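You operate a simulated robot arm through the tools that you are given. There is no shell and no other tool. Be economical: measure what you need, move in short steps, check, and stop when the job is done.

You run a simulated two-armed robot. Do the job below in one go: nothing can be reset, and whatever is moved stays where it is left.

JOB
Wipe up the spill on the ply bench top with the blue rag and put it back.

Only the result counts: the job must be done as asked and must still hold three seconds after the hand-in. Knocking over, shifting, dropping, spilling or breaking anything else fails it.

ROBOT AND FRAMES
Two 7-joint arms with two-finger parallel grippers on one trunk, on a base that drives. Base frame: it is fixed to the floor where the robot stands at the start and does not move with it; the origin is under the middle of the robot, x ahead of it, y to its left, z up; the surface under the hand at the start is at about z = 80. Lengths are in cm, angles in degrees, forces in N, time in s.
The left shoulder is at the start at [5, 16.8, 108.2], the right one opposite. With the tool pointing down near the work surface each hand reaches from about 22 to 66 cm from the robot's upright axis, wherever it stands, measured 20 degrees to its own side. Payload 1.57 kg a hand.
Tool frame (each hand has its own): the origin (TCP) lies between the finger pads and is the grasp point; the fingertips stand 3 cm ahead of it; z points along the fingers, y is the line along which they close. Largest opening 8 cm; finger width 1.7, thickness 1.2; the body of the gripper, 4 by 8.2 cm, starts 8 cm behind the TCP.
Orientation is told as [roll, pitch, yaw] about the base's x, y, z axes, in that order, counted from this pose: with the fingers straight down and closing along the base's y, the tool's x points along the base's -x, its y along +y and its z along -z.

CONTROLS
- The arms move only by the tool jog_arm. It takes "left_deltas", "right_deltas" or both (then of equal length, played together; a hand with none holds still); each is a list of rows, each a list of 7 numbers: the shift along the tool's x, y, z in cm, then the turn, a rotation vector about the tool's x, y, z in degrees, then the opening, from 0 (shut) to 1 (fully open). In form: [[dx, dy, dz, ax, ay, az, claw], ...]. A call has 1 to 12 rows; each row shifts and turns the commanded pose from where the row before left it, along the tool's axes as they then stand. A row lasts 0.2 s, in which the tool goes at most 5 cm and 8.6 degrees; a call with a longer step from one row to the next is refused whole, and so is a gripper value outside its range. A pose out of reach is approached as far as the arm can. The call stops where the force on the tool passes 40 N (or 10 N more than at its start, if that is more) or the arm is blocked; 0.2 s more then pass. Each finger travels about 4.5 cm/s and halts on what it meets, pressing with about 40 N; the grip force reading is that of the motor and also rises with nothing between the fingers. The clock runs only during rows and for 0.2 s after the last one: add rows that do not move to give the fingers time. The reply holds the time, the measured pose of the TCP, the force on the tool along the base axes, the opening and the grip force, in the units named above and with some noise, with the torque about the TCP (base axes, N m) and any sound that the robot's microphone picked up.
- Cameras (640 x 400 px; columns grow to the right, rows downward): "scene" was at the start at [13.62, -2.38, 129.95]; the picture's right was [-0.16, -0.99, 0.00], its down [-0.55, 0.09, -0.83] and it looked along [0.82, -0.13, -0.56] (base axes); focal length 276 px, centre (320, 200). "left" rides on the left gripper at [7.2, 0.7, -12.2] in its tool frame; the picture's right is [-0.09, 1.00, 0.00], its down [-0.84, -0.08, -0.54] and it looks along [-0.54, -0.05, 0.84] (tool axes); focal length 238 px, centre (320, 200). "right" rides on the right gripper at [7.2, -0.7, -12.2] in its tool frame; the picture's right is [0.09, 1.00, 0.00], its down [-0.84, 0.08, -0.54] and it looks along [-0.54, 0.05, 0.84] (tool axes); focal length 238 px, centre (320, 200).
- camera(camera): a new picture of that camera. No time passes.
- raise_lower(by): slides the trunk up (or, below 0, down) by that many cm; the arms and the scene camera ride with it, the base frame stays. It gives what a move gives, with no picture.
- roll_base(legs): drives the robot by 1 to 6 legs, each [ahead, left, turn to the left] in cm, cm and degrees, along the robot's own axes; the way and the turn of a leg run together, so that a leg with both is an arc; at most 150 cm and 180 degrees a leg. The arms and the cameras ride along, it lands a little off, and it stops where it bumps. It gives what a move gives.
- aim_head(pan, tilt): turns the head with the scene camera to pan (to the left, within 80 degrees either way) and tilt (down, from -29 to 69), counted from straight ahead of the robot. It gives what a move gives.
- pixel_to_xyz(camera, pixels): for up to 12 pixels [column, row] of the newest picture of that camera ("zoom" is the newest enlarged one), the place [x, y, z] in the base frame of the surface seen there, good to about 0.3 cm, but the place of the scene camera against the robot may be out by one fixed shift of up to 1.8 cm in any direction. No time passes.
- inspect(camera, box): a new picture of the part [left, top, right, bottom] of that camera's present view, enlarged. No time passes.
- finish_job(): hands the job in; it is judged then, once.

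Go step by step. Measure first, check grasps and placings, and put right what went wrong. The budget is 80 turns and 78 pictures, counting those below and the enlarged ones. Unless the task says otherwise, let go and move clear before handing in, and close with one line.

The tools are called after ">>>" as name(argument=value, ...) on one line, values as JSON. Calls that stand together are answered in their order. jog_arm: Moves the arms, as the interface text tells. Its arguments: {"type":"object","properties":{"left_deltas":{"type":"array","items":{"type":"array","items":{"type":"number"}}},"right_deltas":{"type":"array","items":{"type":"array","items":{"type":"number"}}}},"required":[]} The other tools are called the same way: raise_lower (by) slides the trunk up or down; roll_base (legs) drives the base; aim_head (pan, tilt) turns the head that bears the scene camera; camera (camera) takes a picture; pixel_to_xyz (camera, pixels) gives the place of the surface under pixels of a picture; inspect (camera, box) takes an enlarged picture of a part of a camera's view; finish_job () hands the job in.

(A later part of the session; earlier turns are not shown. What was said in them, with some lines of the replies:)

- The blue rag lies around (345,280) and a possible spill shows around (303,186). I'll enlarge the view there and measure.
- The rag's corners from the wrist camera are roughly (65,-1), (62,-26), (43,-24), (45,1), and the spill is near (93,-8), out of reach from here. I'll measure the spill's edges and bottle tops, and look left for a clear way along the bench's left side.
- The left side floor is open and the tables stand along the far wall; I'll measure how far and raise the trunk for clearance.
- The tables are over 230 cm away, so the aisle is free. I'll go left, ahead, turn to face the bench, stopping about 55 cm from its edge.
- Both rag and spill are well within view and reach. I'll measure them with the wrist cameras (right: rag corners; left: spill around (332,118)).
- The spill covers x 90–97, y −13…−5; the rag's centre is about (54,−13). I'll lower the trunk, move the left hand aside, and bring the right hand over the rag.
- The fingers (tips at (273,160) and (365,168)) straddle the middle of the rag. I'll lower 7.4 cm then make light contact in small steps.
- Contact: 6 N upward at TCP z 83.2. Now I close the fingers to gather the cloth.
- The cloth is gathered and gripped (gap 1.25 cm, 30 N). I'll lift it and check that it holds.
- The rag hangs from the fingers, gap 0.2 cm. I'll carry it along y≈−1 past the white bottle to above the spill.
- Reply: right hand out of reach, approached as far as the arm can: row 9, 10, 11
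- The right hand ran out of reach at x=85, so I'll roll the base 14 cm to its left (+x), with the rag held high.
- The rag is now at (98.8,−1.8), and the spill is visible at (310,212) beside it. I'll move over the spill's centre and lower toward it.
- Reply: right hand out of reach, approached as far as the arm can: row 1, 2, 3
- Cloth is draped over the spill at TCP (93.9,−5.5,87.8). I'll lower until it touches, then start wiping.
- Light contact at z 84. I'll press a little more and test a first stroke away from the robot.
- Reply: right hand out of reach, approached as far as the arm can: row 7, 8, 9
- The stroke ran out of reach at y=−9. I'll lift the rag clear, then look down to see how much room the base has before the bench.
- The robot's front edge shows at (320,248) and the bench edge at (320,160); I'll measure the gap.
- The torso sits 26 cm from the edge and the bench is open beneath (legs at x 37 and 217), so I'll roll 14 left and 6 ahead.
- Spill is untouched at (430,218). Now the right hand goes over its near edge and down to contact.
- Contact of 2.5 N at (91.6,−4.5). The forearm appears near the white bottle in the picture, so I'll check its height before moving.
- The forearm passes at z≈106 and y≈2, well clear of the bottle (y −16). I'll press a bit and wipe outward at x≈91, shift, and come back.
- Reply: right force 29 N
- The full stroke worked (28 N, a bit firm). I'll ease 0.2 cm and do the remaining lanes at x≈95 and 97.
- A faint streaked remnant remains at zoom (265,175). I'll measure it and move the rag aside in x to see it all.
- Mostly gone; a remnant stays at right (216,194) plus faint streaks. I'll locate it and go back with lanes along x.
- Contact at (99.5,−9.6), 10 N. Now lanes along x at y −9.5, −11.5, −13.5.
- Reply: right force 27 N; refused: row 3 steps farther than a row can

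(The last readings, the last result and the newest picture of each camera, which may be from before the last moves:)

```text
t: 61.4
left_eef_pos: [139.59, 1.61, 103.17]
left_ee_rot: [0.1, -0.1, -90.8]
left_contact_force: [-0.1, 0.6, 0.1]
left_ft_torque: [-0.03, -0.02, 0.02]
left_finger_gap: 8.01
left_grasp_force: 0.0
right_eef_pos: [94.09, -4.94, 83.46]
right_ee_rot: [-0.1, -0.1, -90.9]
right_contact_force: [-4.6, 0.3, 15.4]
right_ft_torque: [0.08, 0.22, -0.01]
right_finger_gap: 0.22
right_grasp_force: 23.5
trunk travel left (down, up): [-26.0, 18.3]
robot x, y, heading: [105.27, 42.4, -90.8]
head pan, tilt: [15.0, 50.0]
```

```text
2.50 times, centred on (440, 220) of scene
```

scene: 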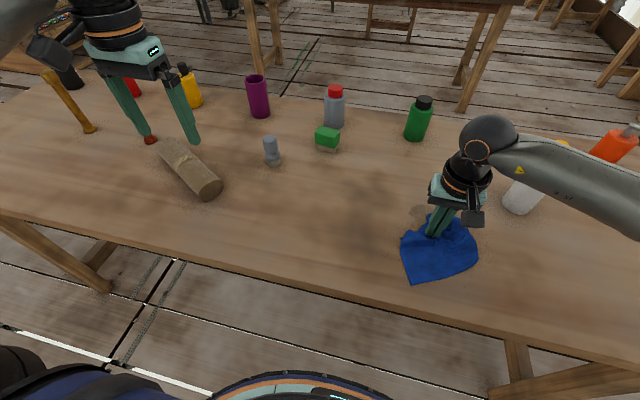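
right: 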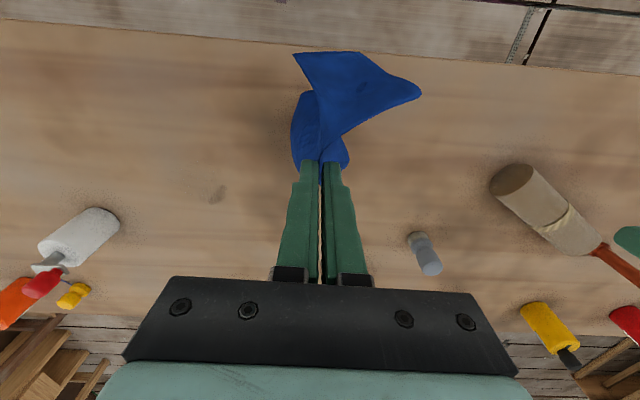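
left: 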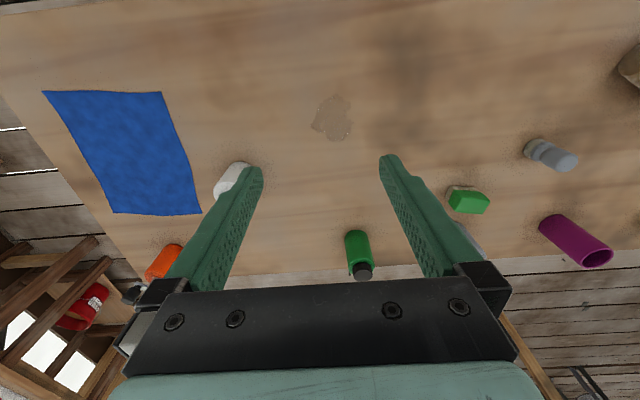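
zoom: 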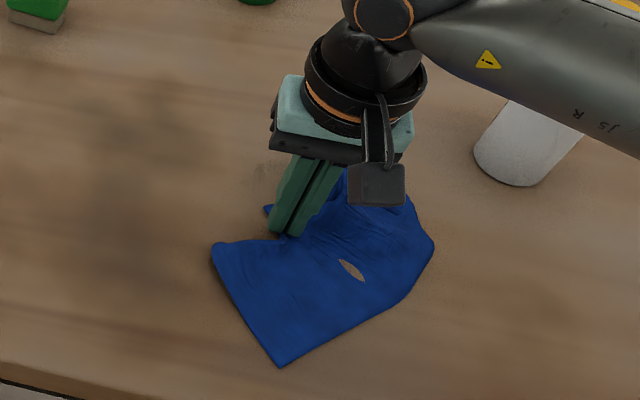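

The lanes went well but the lift was refused as too long a step. I'll lift with shorter rows.

>>> jog_arm(right_deltas=[[1, 1, -2, 0, 0, 0, 0], [1, 2, -4, 0, 0, 0, 0], [1, 2, -4, 0, 0, 0, 0], [1, 2, -4, 0, 0, 0, 0], [1, 2, -4, 0, 0, 0, 0], [2, 4, 0, 0, 0, 0, 0], [2, 4, 0, 0, 0, 0, 0], [0, 0, 0, 0, 0, 0, 0]])

>>> inspect(camera="scene", box=[340, 140, 540, 300])

>>> inspect(camera="right", box=[140, 120, 300, 240])

```text
t: 63.2
left_eef_pos: [139.73, 1.41, 103.24]
left_ee_rot: [0.0, 0.0, -90.7]
left_contact_force: [-0.1, 0.2, -1.3]
left_ft_torque: [0.03, -0.01, -0.01]
left_finger_gap: 8.0
left_grasp_force: 0.0
right_eef_pos: [111.23, 3.47, 101.57]
right_ee_rot: [0.1, -0.1, -90.8]
right_contact_force: [-0.4, 0.1, -0.2]
right_ft_torque: [-0.02, 0.0, 0.0]
right_finger_gap: 0.2
right_grasp_force: 23.3
trunk travel left (down, up): [-26.0, 18.3]
robot x, y, heading: [105.74, 42.28, -90.8]
head pan, tilt: [15.0, 50.0]
```

```text
2.50 times, centred on (440, 220) of scene
```

zoom: 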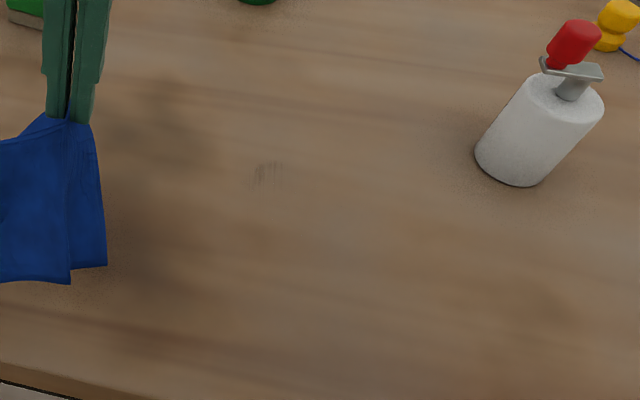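

```text
3.33 times, centred on (220, 180) of right
```

zoom: 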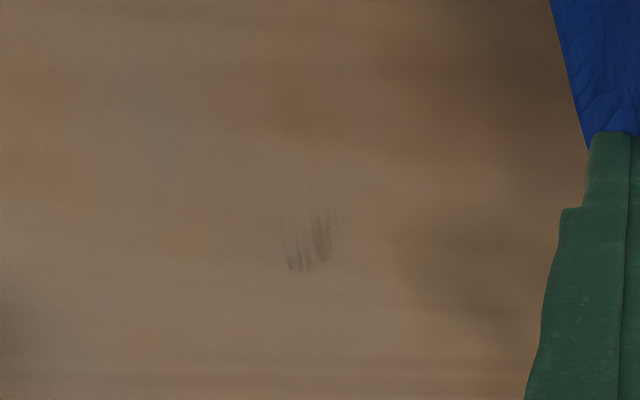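

Only a tiny streak is left at zoom (310,240). I'll measure it and do one more pass over it.

>>> pixel_to_xyz(camera="zoom", pixels=[[310, 240], [285, 250], [335, 225], [305, 272], [310, 190]])

>>> jog_arm(right_deltas=[[-3.5, -3, 0, 0, 0, 0, 0], [-3.5, -3, 0, 0, 0, 0, 0], [-3.5, -3, 0, 0, 0, 0, 0], [-3.3, -3, 0, 0, 0, 0, 0], [-0.5, 0, 4, 0, 0, 0, 0], [0, 0, 4, 0, 0, 0, 0], [0, 0, 4, 0, 0, 0, 0], [0, 0, 4, 0, 0, 0, 0], [0, 0, 1.4, 0, 0, 0, 0], [0, 0, 0.5, 0, 0, 0, 0], [0, 0, 0, 0, 0, 0, 0]])

```text
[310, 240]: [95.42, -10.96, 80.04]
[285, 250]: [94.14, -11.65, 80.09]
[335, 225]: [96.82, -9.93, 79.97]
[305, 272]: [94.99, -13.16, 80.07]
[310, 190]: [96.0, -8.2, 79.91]
```

```text
t: 65.6
left_eef_pos: [139.82, 1.44, 103.06]
left_ee_rot: [0.0, 0.0, -90.8]
left_contact_force: [-0.1, 0.0, 0.7]
left_ft_torque: [-0.01, 0.01, -0.01]
left_finger_gap: 8.0
left_grasp_force: 0.1
right_eef_pos: [99.03, -10.42, 83.66]
right_ee_rot: [0.1, -0.1, -90.9]
right_contact_force: [1.5, 0.1, 1.9]
right_ft_torque: [0.04, 0.0, -0.02]
right_finger_gap: 0.21
right_grasp_force: 23.5
trunk travel left (down, up): [-26.0, 18.3]
robot x, y, heading: [105.57, 41.81, -91.0]
head pan, tilt: [15.0, 50.0]
```

>>> jog_arm(right_deltas=[[0, -2, 0.4, 0, 0, 0, 0], [0, -2, 0.1, 0, 0, 0, 0], [0, -2, 0, 0, 0, 0, 0], [-1, 0, 0, 0, 0, 0, 0], [0, 2, 0, 0, 0, 0, 0], [0, 2, 0, 0, 0, 0, 0], [-1, 0, 0, 0, 0, 0, 0], [0, -2, 0, 0, 0, 0, 0], [0, -2, 0, 0, 0, 0, 0], [-1.2, 0, 0, 0, 0, 0, 0], [0, 2.2, 0, 0, 0, 0, 0], [0, 2.2, 0, 0, 0, 0, 0]])

>>> jog_arm(right_deltas=[[2, 0, 0, 0, 0, 0, 0], [2, 0, 0, 0, 0, 0, 0], [2, 0, 0, 0, 0, 0, 0], [0, -1, 0, 0, 0, 0, 0], [-2, 0, 0, 0, 0, 0, 0], [-2, 0, 0, 0, 0, 0, 0], [-2, 0, 0, 0, 0, 0, 0], [0, -1.2, 0, 0, 0, 0, 0], [2, 0, 0, 0, 0, 0, 0], [2, 0, 0, 0, 0, 0, 0], [2, 0, 0, 0, 0, 0, 0]])

>>> jog_arm(right_deltas=[[1, 1, -2, 0, 0, 0, 0], [1, 2, -4, 0, 0, 0, 0], [1, 2, -4, 0, 0, 0, 0], [1, 2, -4, 0, 0, 0, 0], [1, 2, -4, 0, 0, 0, 0], [2, 4, 0, 0, 0, 0, 0], [2, 4, 0, 0, 0, 0, 0], [0, 0, 0, 0, 0, 0, 0]])

>>> inspect(camera="scene", box=[340, 140, 540, 300])

>>> inspect(camera="right", box=[140, 120, 300, 240])

```text
t: 68.2
left_eef_pos: [139.62, 1.58, 103.26]
left_ee_rot: [0.0, -0.3, -90.8]
left_contact_force: [0.2, 0.8, 0.2]
left_ft_torque: [-0.01, -0.01, 0.02]
left_finger_gap: 8.0
left_grasp_force: 0.1
right_eef_pos: [97.32, -13.94, 83.46]
right_ee_rot: [-0.1, -0.6, -91.0]
right_contact_force: [-8.3, -0.7, 28.9]
right_ft_torque: [0.12, 0.26, 0.07]
right_finger_gap: 0.19
right_grasp_force: 23.4
trunk travel left (down, up): [-26.0, 18.3]
robot x, y, heading: [105.59, 42.11, -90.5]
head pan, tilt: [15.0, 50.0]
```

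```text
t: 70.6
left_eef_pos: [139.53, 1.57, 103.19]
left_ee_rot: [-0.1, -0.1, -90.8]
left_contact_force: [0.5, 0.2, -0.6]
left_ft_torque: [0.0, 0.0, 0.02]
left_finger_gap: 8.0
left_grasp_force: 0.1
right_eef_pos: [95.61, -7.73, 83.5]
right_ee_rot: [0.3, -0.9, -91.0]
right_contact_force: [-2.3, -9.9, 34.1]
right_ft_torque: [-0.14, 0.03, 0.02]
right_finger_gap: 0.22
right_grasp_force: 23.7
trunk travel left (down, up): [-26.0, 18.3]
robot x, y, heading: [105.6, 42.27, -90.8]
head pan, tilt: [15.0, 50.0]
```

```text
t: 72.4
left_eef_pos: [139.58, 1.49, 103.08]
left_ee_rot: [0.1, 0.0, -90.8]
left_contact_force: [-0.2, -0.3, 0.5]
left_ft_torque: [0.03, 0.04, 0.02]
left_finger_gap: 7.99
left_grasp_force: 0.0
right_eef_pos: [112.4, 1.23, 101.02]
right_ee_rot: [0.1, -0.3, -90.9]
right_contact_force: [-0.5, -0.5, -0.1]
right_ft_torque: [-0.04, -0.01, 0.02]
right_finger_gap: 0.19
right_grasp_force: 23.4
trunk travel left (down, up): [-26.0, 18.3]
robot x, y, heading: [105.11, 42.1, -91.0]
head pan, tilt: [15.0, 50.0]
```

```text
2.50 times, centred on (440, 220) of scene
```

zoom: 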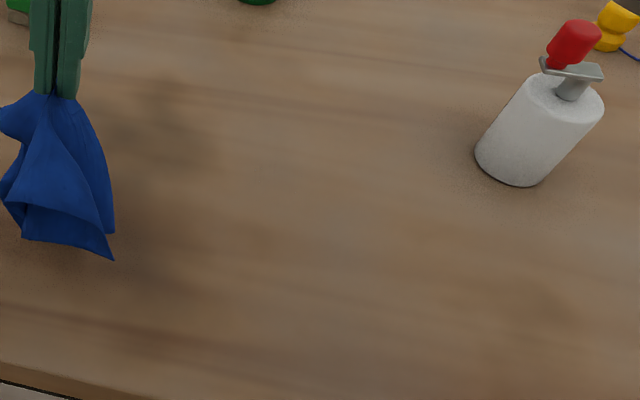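

```text
3.33 times, centred on (220, 180) of right
```

zoom: 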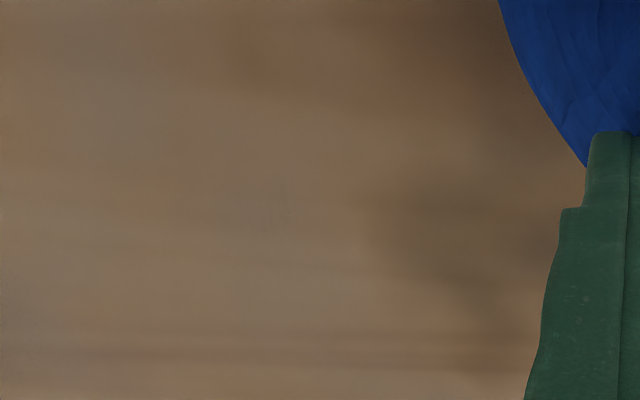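

The bench is clean in both views. Now I'll raise the rag and roll the base back to the right, toward the rag's original place.

>>> jog_arm(right_deltas=[[0.5, 0, -3, 0, 0, 0, 0], [0.5, 0, -3, 0, 0, 0, 0], [0, 0, 0, 0, 0, 0, 0]])

>>> roll_base(legs=[[0, -29, 0]])

>>> camera(camera="right")

```text
t: 73.2
left_eef_pos: [139.71, 1.48, 103.14]
left_ee_rot: [-0.1, 0.1, -90.8]
left_contact_force: [-0.4, -0.4, -0.8]
left_ft_torque: [-0.01, 0.01, 0.02]
left_finger_gap: 7.99
left_grasp_force: 0.1
right_eef_pos: [112.58, 2.26, 107.07]
right_ee_rot: [0.1, -0.1, -91.0]
right_contact_force: [0.2, 0.3, -0.2]
right_ft_torque: [-0.02, -0.01, 0.02]
right_finger_gap: 0.21
right_grasp_force: 23.8
trunk travel left (down, up): [-26.0, 18.3]
robot x, y, heading: [105.49, 42.35, -90.8]
head pan, tilt: [15.0, 50.0]
```

```text
t: 76.2
left_eef_pos: [112.24, 1.7, 103.19]
left_ee_rot: [0.1, -0.1, -90.7]
left_contact_force: [0.7, -0.2, 0.1]
left_ft_torque: [0.0, 0.04, -0.01]
left_finger_gap: 8.01
left_grasp_force: 0.1
right_eef_pos: [85.11, 2.48, 106.92]
right_ee_rot: [0.0, -0.1, -90.9]
right_contact_force: [-0.2, -0.6, 0.3]
right_ft_torque: [-0.03, -0.02, 0.0]
right_finger_gap: 0.21
right_grasp_force: 23.4
trunk travel left (down, up): [-26.0, 18.3]
robot x, y, heading: [78.16, 42.46, -90.8]
head pan, tilt: [15.0, 50.0]
```

```text
45 pictures are left
```

right: 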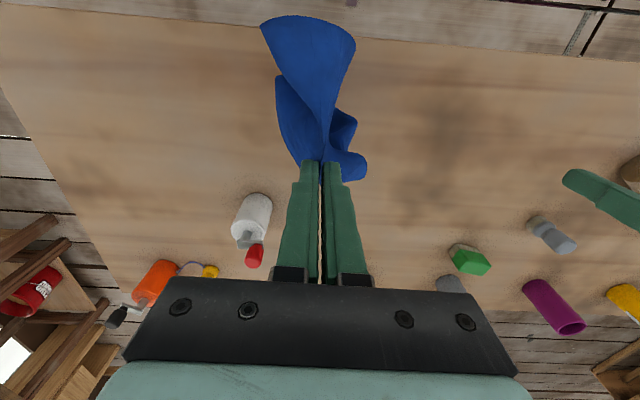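

The rag hangs free. I'll carry it along y≈2 to x≈55, then out to y≈−10, clear of the white bottle.

>>> jog_arm(right_deltas=[[0, -3.7, 0, 0, 0, 0, 0], [0, -3.7, 0, 0, 0, 0, 0], [0, -3.7, 0, 0, 0, 0, 0], [0, -3.7, 0, 0, 0, 0, 0], [0, -3.7, 0, 0, 0, 0, 0], [0, -3.7, 0, 0, 0, 0, 0], [0, -3.7, 0, 0, 0, 0, 0], [0, -3.7, 0, 0, 0, 0, 0], [-4, 0, 0, 0, 0, 0, 0], [-4, 0, 0, 0, 0, 0, 0], [-4, 0, 0, 0, 0, 0, 0], [0, 0, 0, 0, 0, 0, 0]])

>>> aim_head(pan=-15, tilt=50)

>>> camera(camera="scene")

>>> camera(camera="right")

```text
t: 78.8
left_eef_pos: [112.26, 1.87, 103.16]
left_ee_rot: [0.0, 0.0, -90.7]
left_contact_force: [-0.4, 0.2, 1.3]
left_ft_torque: [0.01, 0.01, 0.03]
left_finger_gap: 8.01
left_grasp_force: 0.1
right_eef_pos: [55.45, -8.95, 106.99]
right_ee_rot: [0.1, -0.1, -90.8]
right_contact_force: [0.4, 0.3, 0.6]
right_ft_torque: [-0.01, 0.0, 0.03]
right_finger_gap: 0.2
right_grasp_force: 24.0
trunk travel left (down, up): [-26.0, 18.3]
robot x, y, heading: [77.8, 42.26, -90.9]
head pan, tilt: [15.0, 50.0]
```

```text
t: 79.8
left_eef_pos: [112.24, 1.74, 103.18]
left_ee_rot: [-0.1, 0.0, -90.7]
left_contact_force: [-0.6, -0.9, 0.9]
left_ft_torque: [-0.01, -0.01, 0.02]
left_finger_gap: 8.01
left_grasp_force: 0.1
right_eef_pos: [55.45, -8.81, 107.08]
right_ee_rot: [0.1, -0.1, -90.7]
right_contact_force: [0.1, 0.0, -0.9]
right_ft_torque: [0.01, 0.01, 0.02]
right_finger_gap: 0.16
right_grasp_force: 23.9
trunk travel left (down, up): [-26.0, 18.3]
robot x, y, heading: [78.14, 42.79, -90.6]
head pan, tilt: [-15.0, 50.0]
```

```text
44 pictures are left
```

scene: 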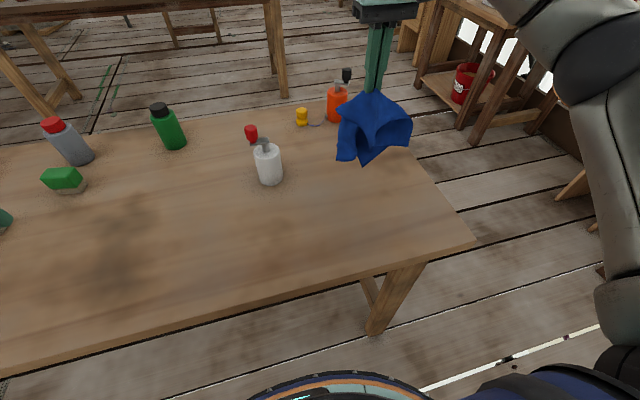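

```text
43 pictures are left
```

right: 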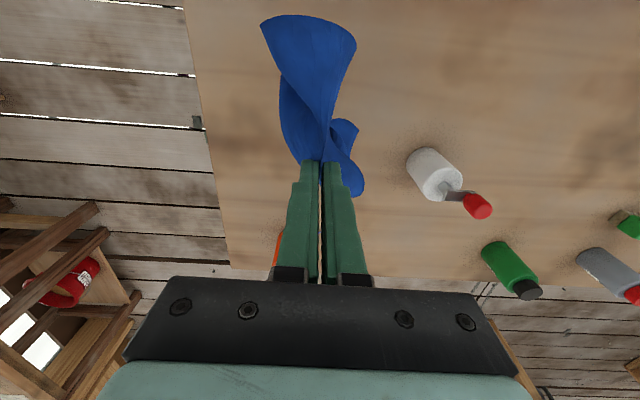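

The rag is over its place. I'll lower it while easing outward so it lays down toward the original footprint.

>>> jog_arm(right_deltas=[[0, 0, 4, 0, 0, 0, 0], [0, 0, 4, 0, 0, 0, 0], [0, 0, 3, 0, 0, 0, 0], [-1, 0, 3, 0, 0, 0, 0], [-1.5, 0, 3, 0, 0, 0, 0], [-1.5, 0, 3, 0, 0, 0, 0], [-1.5, 0, 2, 0, 0, 0, 0], [0, 0, 0.8, 0, 0, 0, 0], [0, 0, 0, 0, 0, 0, 0]])

>>> camera(camera="right")

>>> camera(camera="scene")

```text
t: 81.8
left_eef_pos: [112.23, 1.85, 103.1]
left_ee_rot: [0.0, 0.0, -90.8]
left_contact_force: [0.6, 1.0, -0.5]
left_ft_torque: [0.0, 0.01, 0.01]
left_finger_gap: 8.01
left_grasp_force: 0.1
right_eef_pos: [55.14, -14.27, 84.19]
right_ee_rot: [0.1, -0.1, -90.7]
right_contact_force: [0.3, 0.1, 1.0]
right_ft_torque: [0.01, -0.04, -0.01]
right_finger_gap: 0.21
right_grasp_force: 23.6
trunk travel left (down, up): [-26.0, 18.3]
robot x, y, heading: [77.91, 42.8, -90.8]
head pan, tilt: [-15.0, 50.0]
```

```text
42 pictures are left
```

right: 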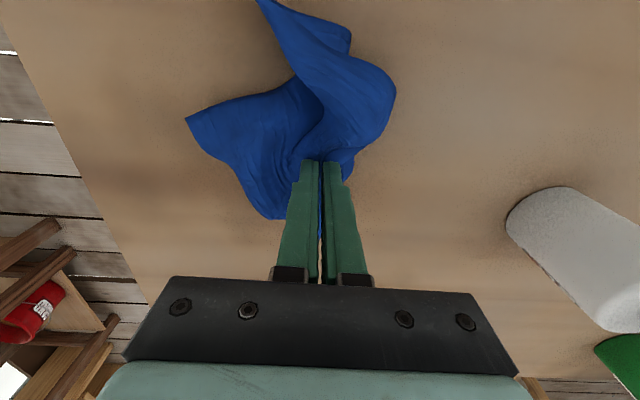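

```text
41 pictures are left
```

scene: 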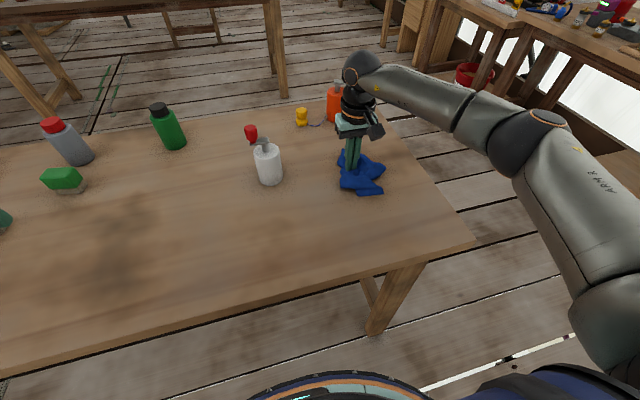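

The cloth is down; I'll measure its outline before letting go.

>>> pixel_to_xyz(camera="right", pixels=[[188, 120], [265, 5], [348, 40], [393, 95], [275, 215], [320, 120], [350, 170]])

```text
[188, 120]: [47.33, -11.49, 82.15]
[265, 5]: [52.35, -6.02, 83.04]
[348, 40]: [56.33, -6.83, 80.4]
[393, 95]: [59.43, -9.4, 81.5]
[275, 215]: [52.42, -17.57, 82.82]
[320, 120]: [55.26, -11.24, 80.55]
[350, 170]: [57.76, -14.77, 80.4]
```

The rag's centre is about (54,−11.5), on its original spot. Lowering slightly, letting go and rising.

>>> jog_arm(right_deltas=[[0, 0, 0.3, 0, 0, 0, 0], [0, 0, 0, 0, 0, 0, 0.2], [0, 0, 0, 0, 0, 0, 0.4], [0, 0, 0, 0, 0, 0, 0.4], [0, 0, 0, 0, 0, 0, 0.4], [0, 0, 0, 0, 0, 0, 0.4], [0, 0, -1, 0, 0, 0, 0.4], [0, 0, -2, 0, 0, 0, 0.4], [0, 0, -4, 0, 0, 0, 0.4], [0, 0, -4, 0, 0, 0, 0.4], [0, 0, -4, 0, 0, 0, 0.4], [0, 0, 0, 0, 0, 0, 0.4]])

>>> camera(camera="right")

>>> camera(camera="scene")

```text
t: 84.4
left_eef_pos: [112.27, 1.79, 103.2]
left_ee_rot: [0.0, 0.0, -90.7]
left_contact_force: [-0.5, 0.2, 0.3]
left_ft_torque: [0.01, -0.02, -0.04]
left_finger_gap: 7.98
left_grasp_force: 0.1
right_eef_pos: [55.35, -14.38, 98.86]
right_ee_rot: [0.2, 0.0, -90.9]
right_contact_force: [0.1, -1.6, -0.5]
right_ft_torque: [0.01, 0.0, 0.02]
right_finger_gap: 3.23
right_grasp_force: 0.0
trunk travel left (down, up): [-26.0, 18.3]
robot x, y, heading: [77.73, 43.09, -90.8]
head pan, tilt: [-15.0, 50.0]
```

```text
40 pictures are left
```

right: 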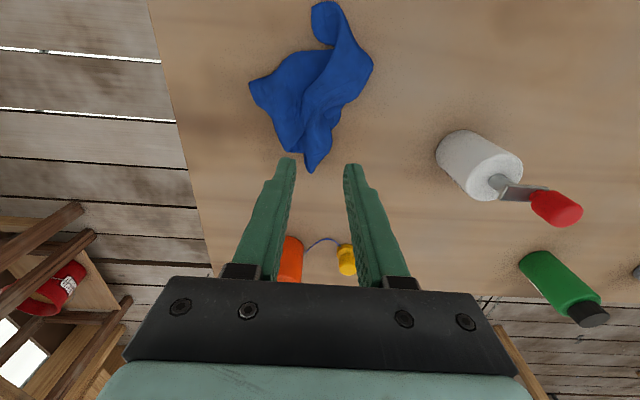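

```text
39 pictures are left
```

scene: 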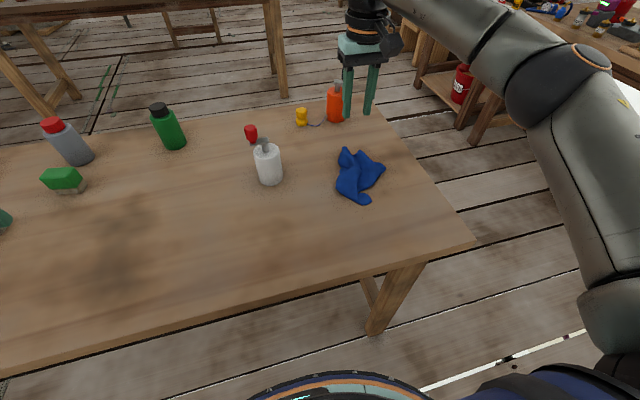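

The rag lies free at (310,90), crumpled. I'll measure how well it sits against its original place.

>>> pixel_to_xyz(camera="right", pixels=[[252, 85], [325, 5], [370, 65], [313, 170], [315, 90], [330, 40], [290, 140]])

```text
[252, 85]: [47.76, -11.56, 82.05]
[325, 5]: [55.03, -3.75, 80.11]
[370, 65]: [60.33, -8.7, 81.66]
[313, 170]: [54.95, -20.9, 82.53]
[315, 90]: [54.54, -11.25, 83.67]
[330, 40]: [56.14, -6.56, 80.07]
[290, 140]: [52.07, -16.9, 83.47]
```

The rag is centred at about (54.5,−12), within 1 cm or so of where it lay, and no other object has moved. I'll lift the hand clear and take one last look at the whole bench.

>>> jog_arm(right_deltas=[[1, 0, -3, 0, 0, 0, 0.4], [2, 0, -3, 0, 0, 0, 0.4], [3, 0, -2, 0, 0, 0, 0.4], [3, 0, 0, 0, 0, 0, 0.4], [0, 0, 0, 0, 0, 0, 0.4]])

>>> aim_head(pan=5, tilt=45)

>>> camera(camera="scene")

>>> inspect(camera="left", box=[60, 40, 320, 200])

```text
t: 85.6
left_eef_pos: [112.19, 1.85, 103.17]
left_ee_rot: [-0.1, 0.0, -90.6]
left_contact_force: [-0.2, -1.2, 0.2]
left_ft_torque: [-0.03, 0.0, -0.05]
left_finger_gap: 8.03
left_grasp_force: 0.0
right_eef_pos: [55.73, -5.44, 106.93]
right_ee_rot: [0.1, 0.0, -90.9]
right_contact_force: [0.3, 0.5, 0.2]
right_ft_torque: [-0.02, 0.0, 0.0]
right_finger_gap: 3.2
right_grasp_force: 0.0
trunk travel left (down, up): [-26.0, 18.3]
robot x, y, heading: [78.55, 42.64, -90.7]
head pan, tilt: [-15.0, 50.0]
```

```text
t: 86.4
left_eef_pos: [112.18, 1.84, 103.12]
left_ee_rot: [-0.1, 0.0, -90.7]
left_contact_force: [-0.1, -0.6, -0.6]
left_ft_torque: [-0.02, -0.02, 0.02]
left_finger_gap: 7.99
left_grasp_force: 0.1
right_eef_pos: [55.68, -5.33, 106.92]
right_ee_rot: [0.1, 0.0, -90.8]
right_contact_force: [0.3, 0.0, 0.2]
right_ft_torque: [0.0, -0.03, 0.0]
right_finger_gap: 3.21
right_grasp_force: 0.1
trunk travel left (down, up): [-26.0, 18.3]
robot x, y, heading: [77.94, 42.74, -90.7]
head pan, tilt: [5.0, 45.0]
```

```text
38 pictures are left
```

scene: 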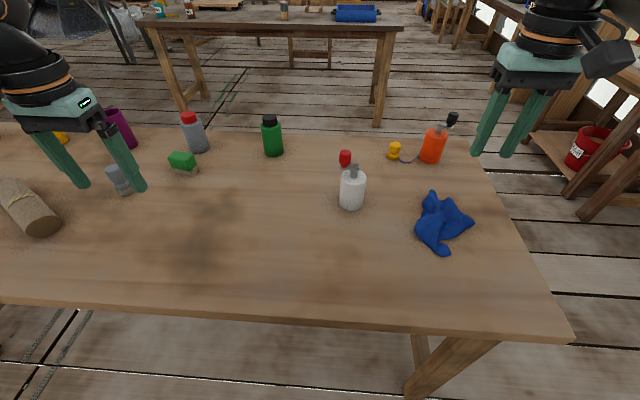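

```text
2.46 times, centred on (190, 120) of left
```

zoom: 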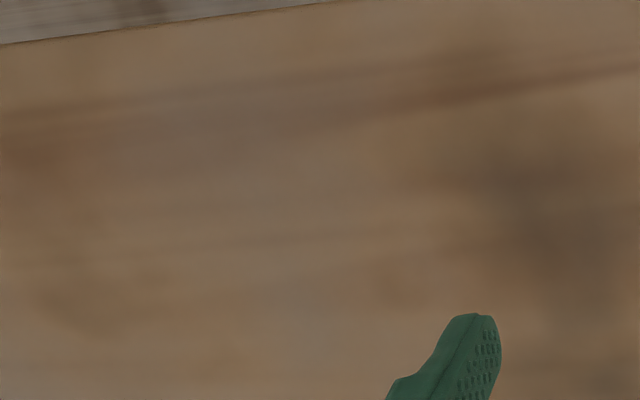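

The bench is clean, the rag is back at (440,222) in its place, every other item stands where it was, and both hands are clear. I'm handing in.

>>> finish_job()

```text
The job is handed in.
```

I wiped up the spill with the blue rag and put the rag back within about 1 cm of its original spot; it lies crumpled there instead of spread flat, and nothing else was moved.
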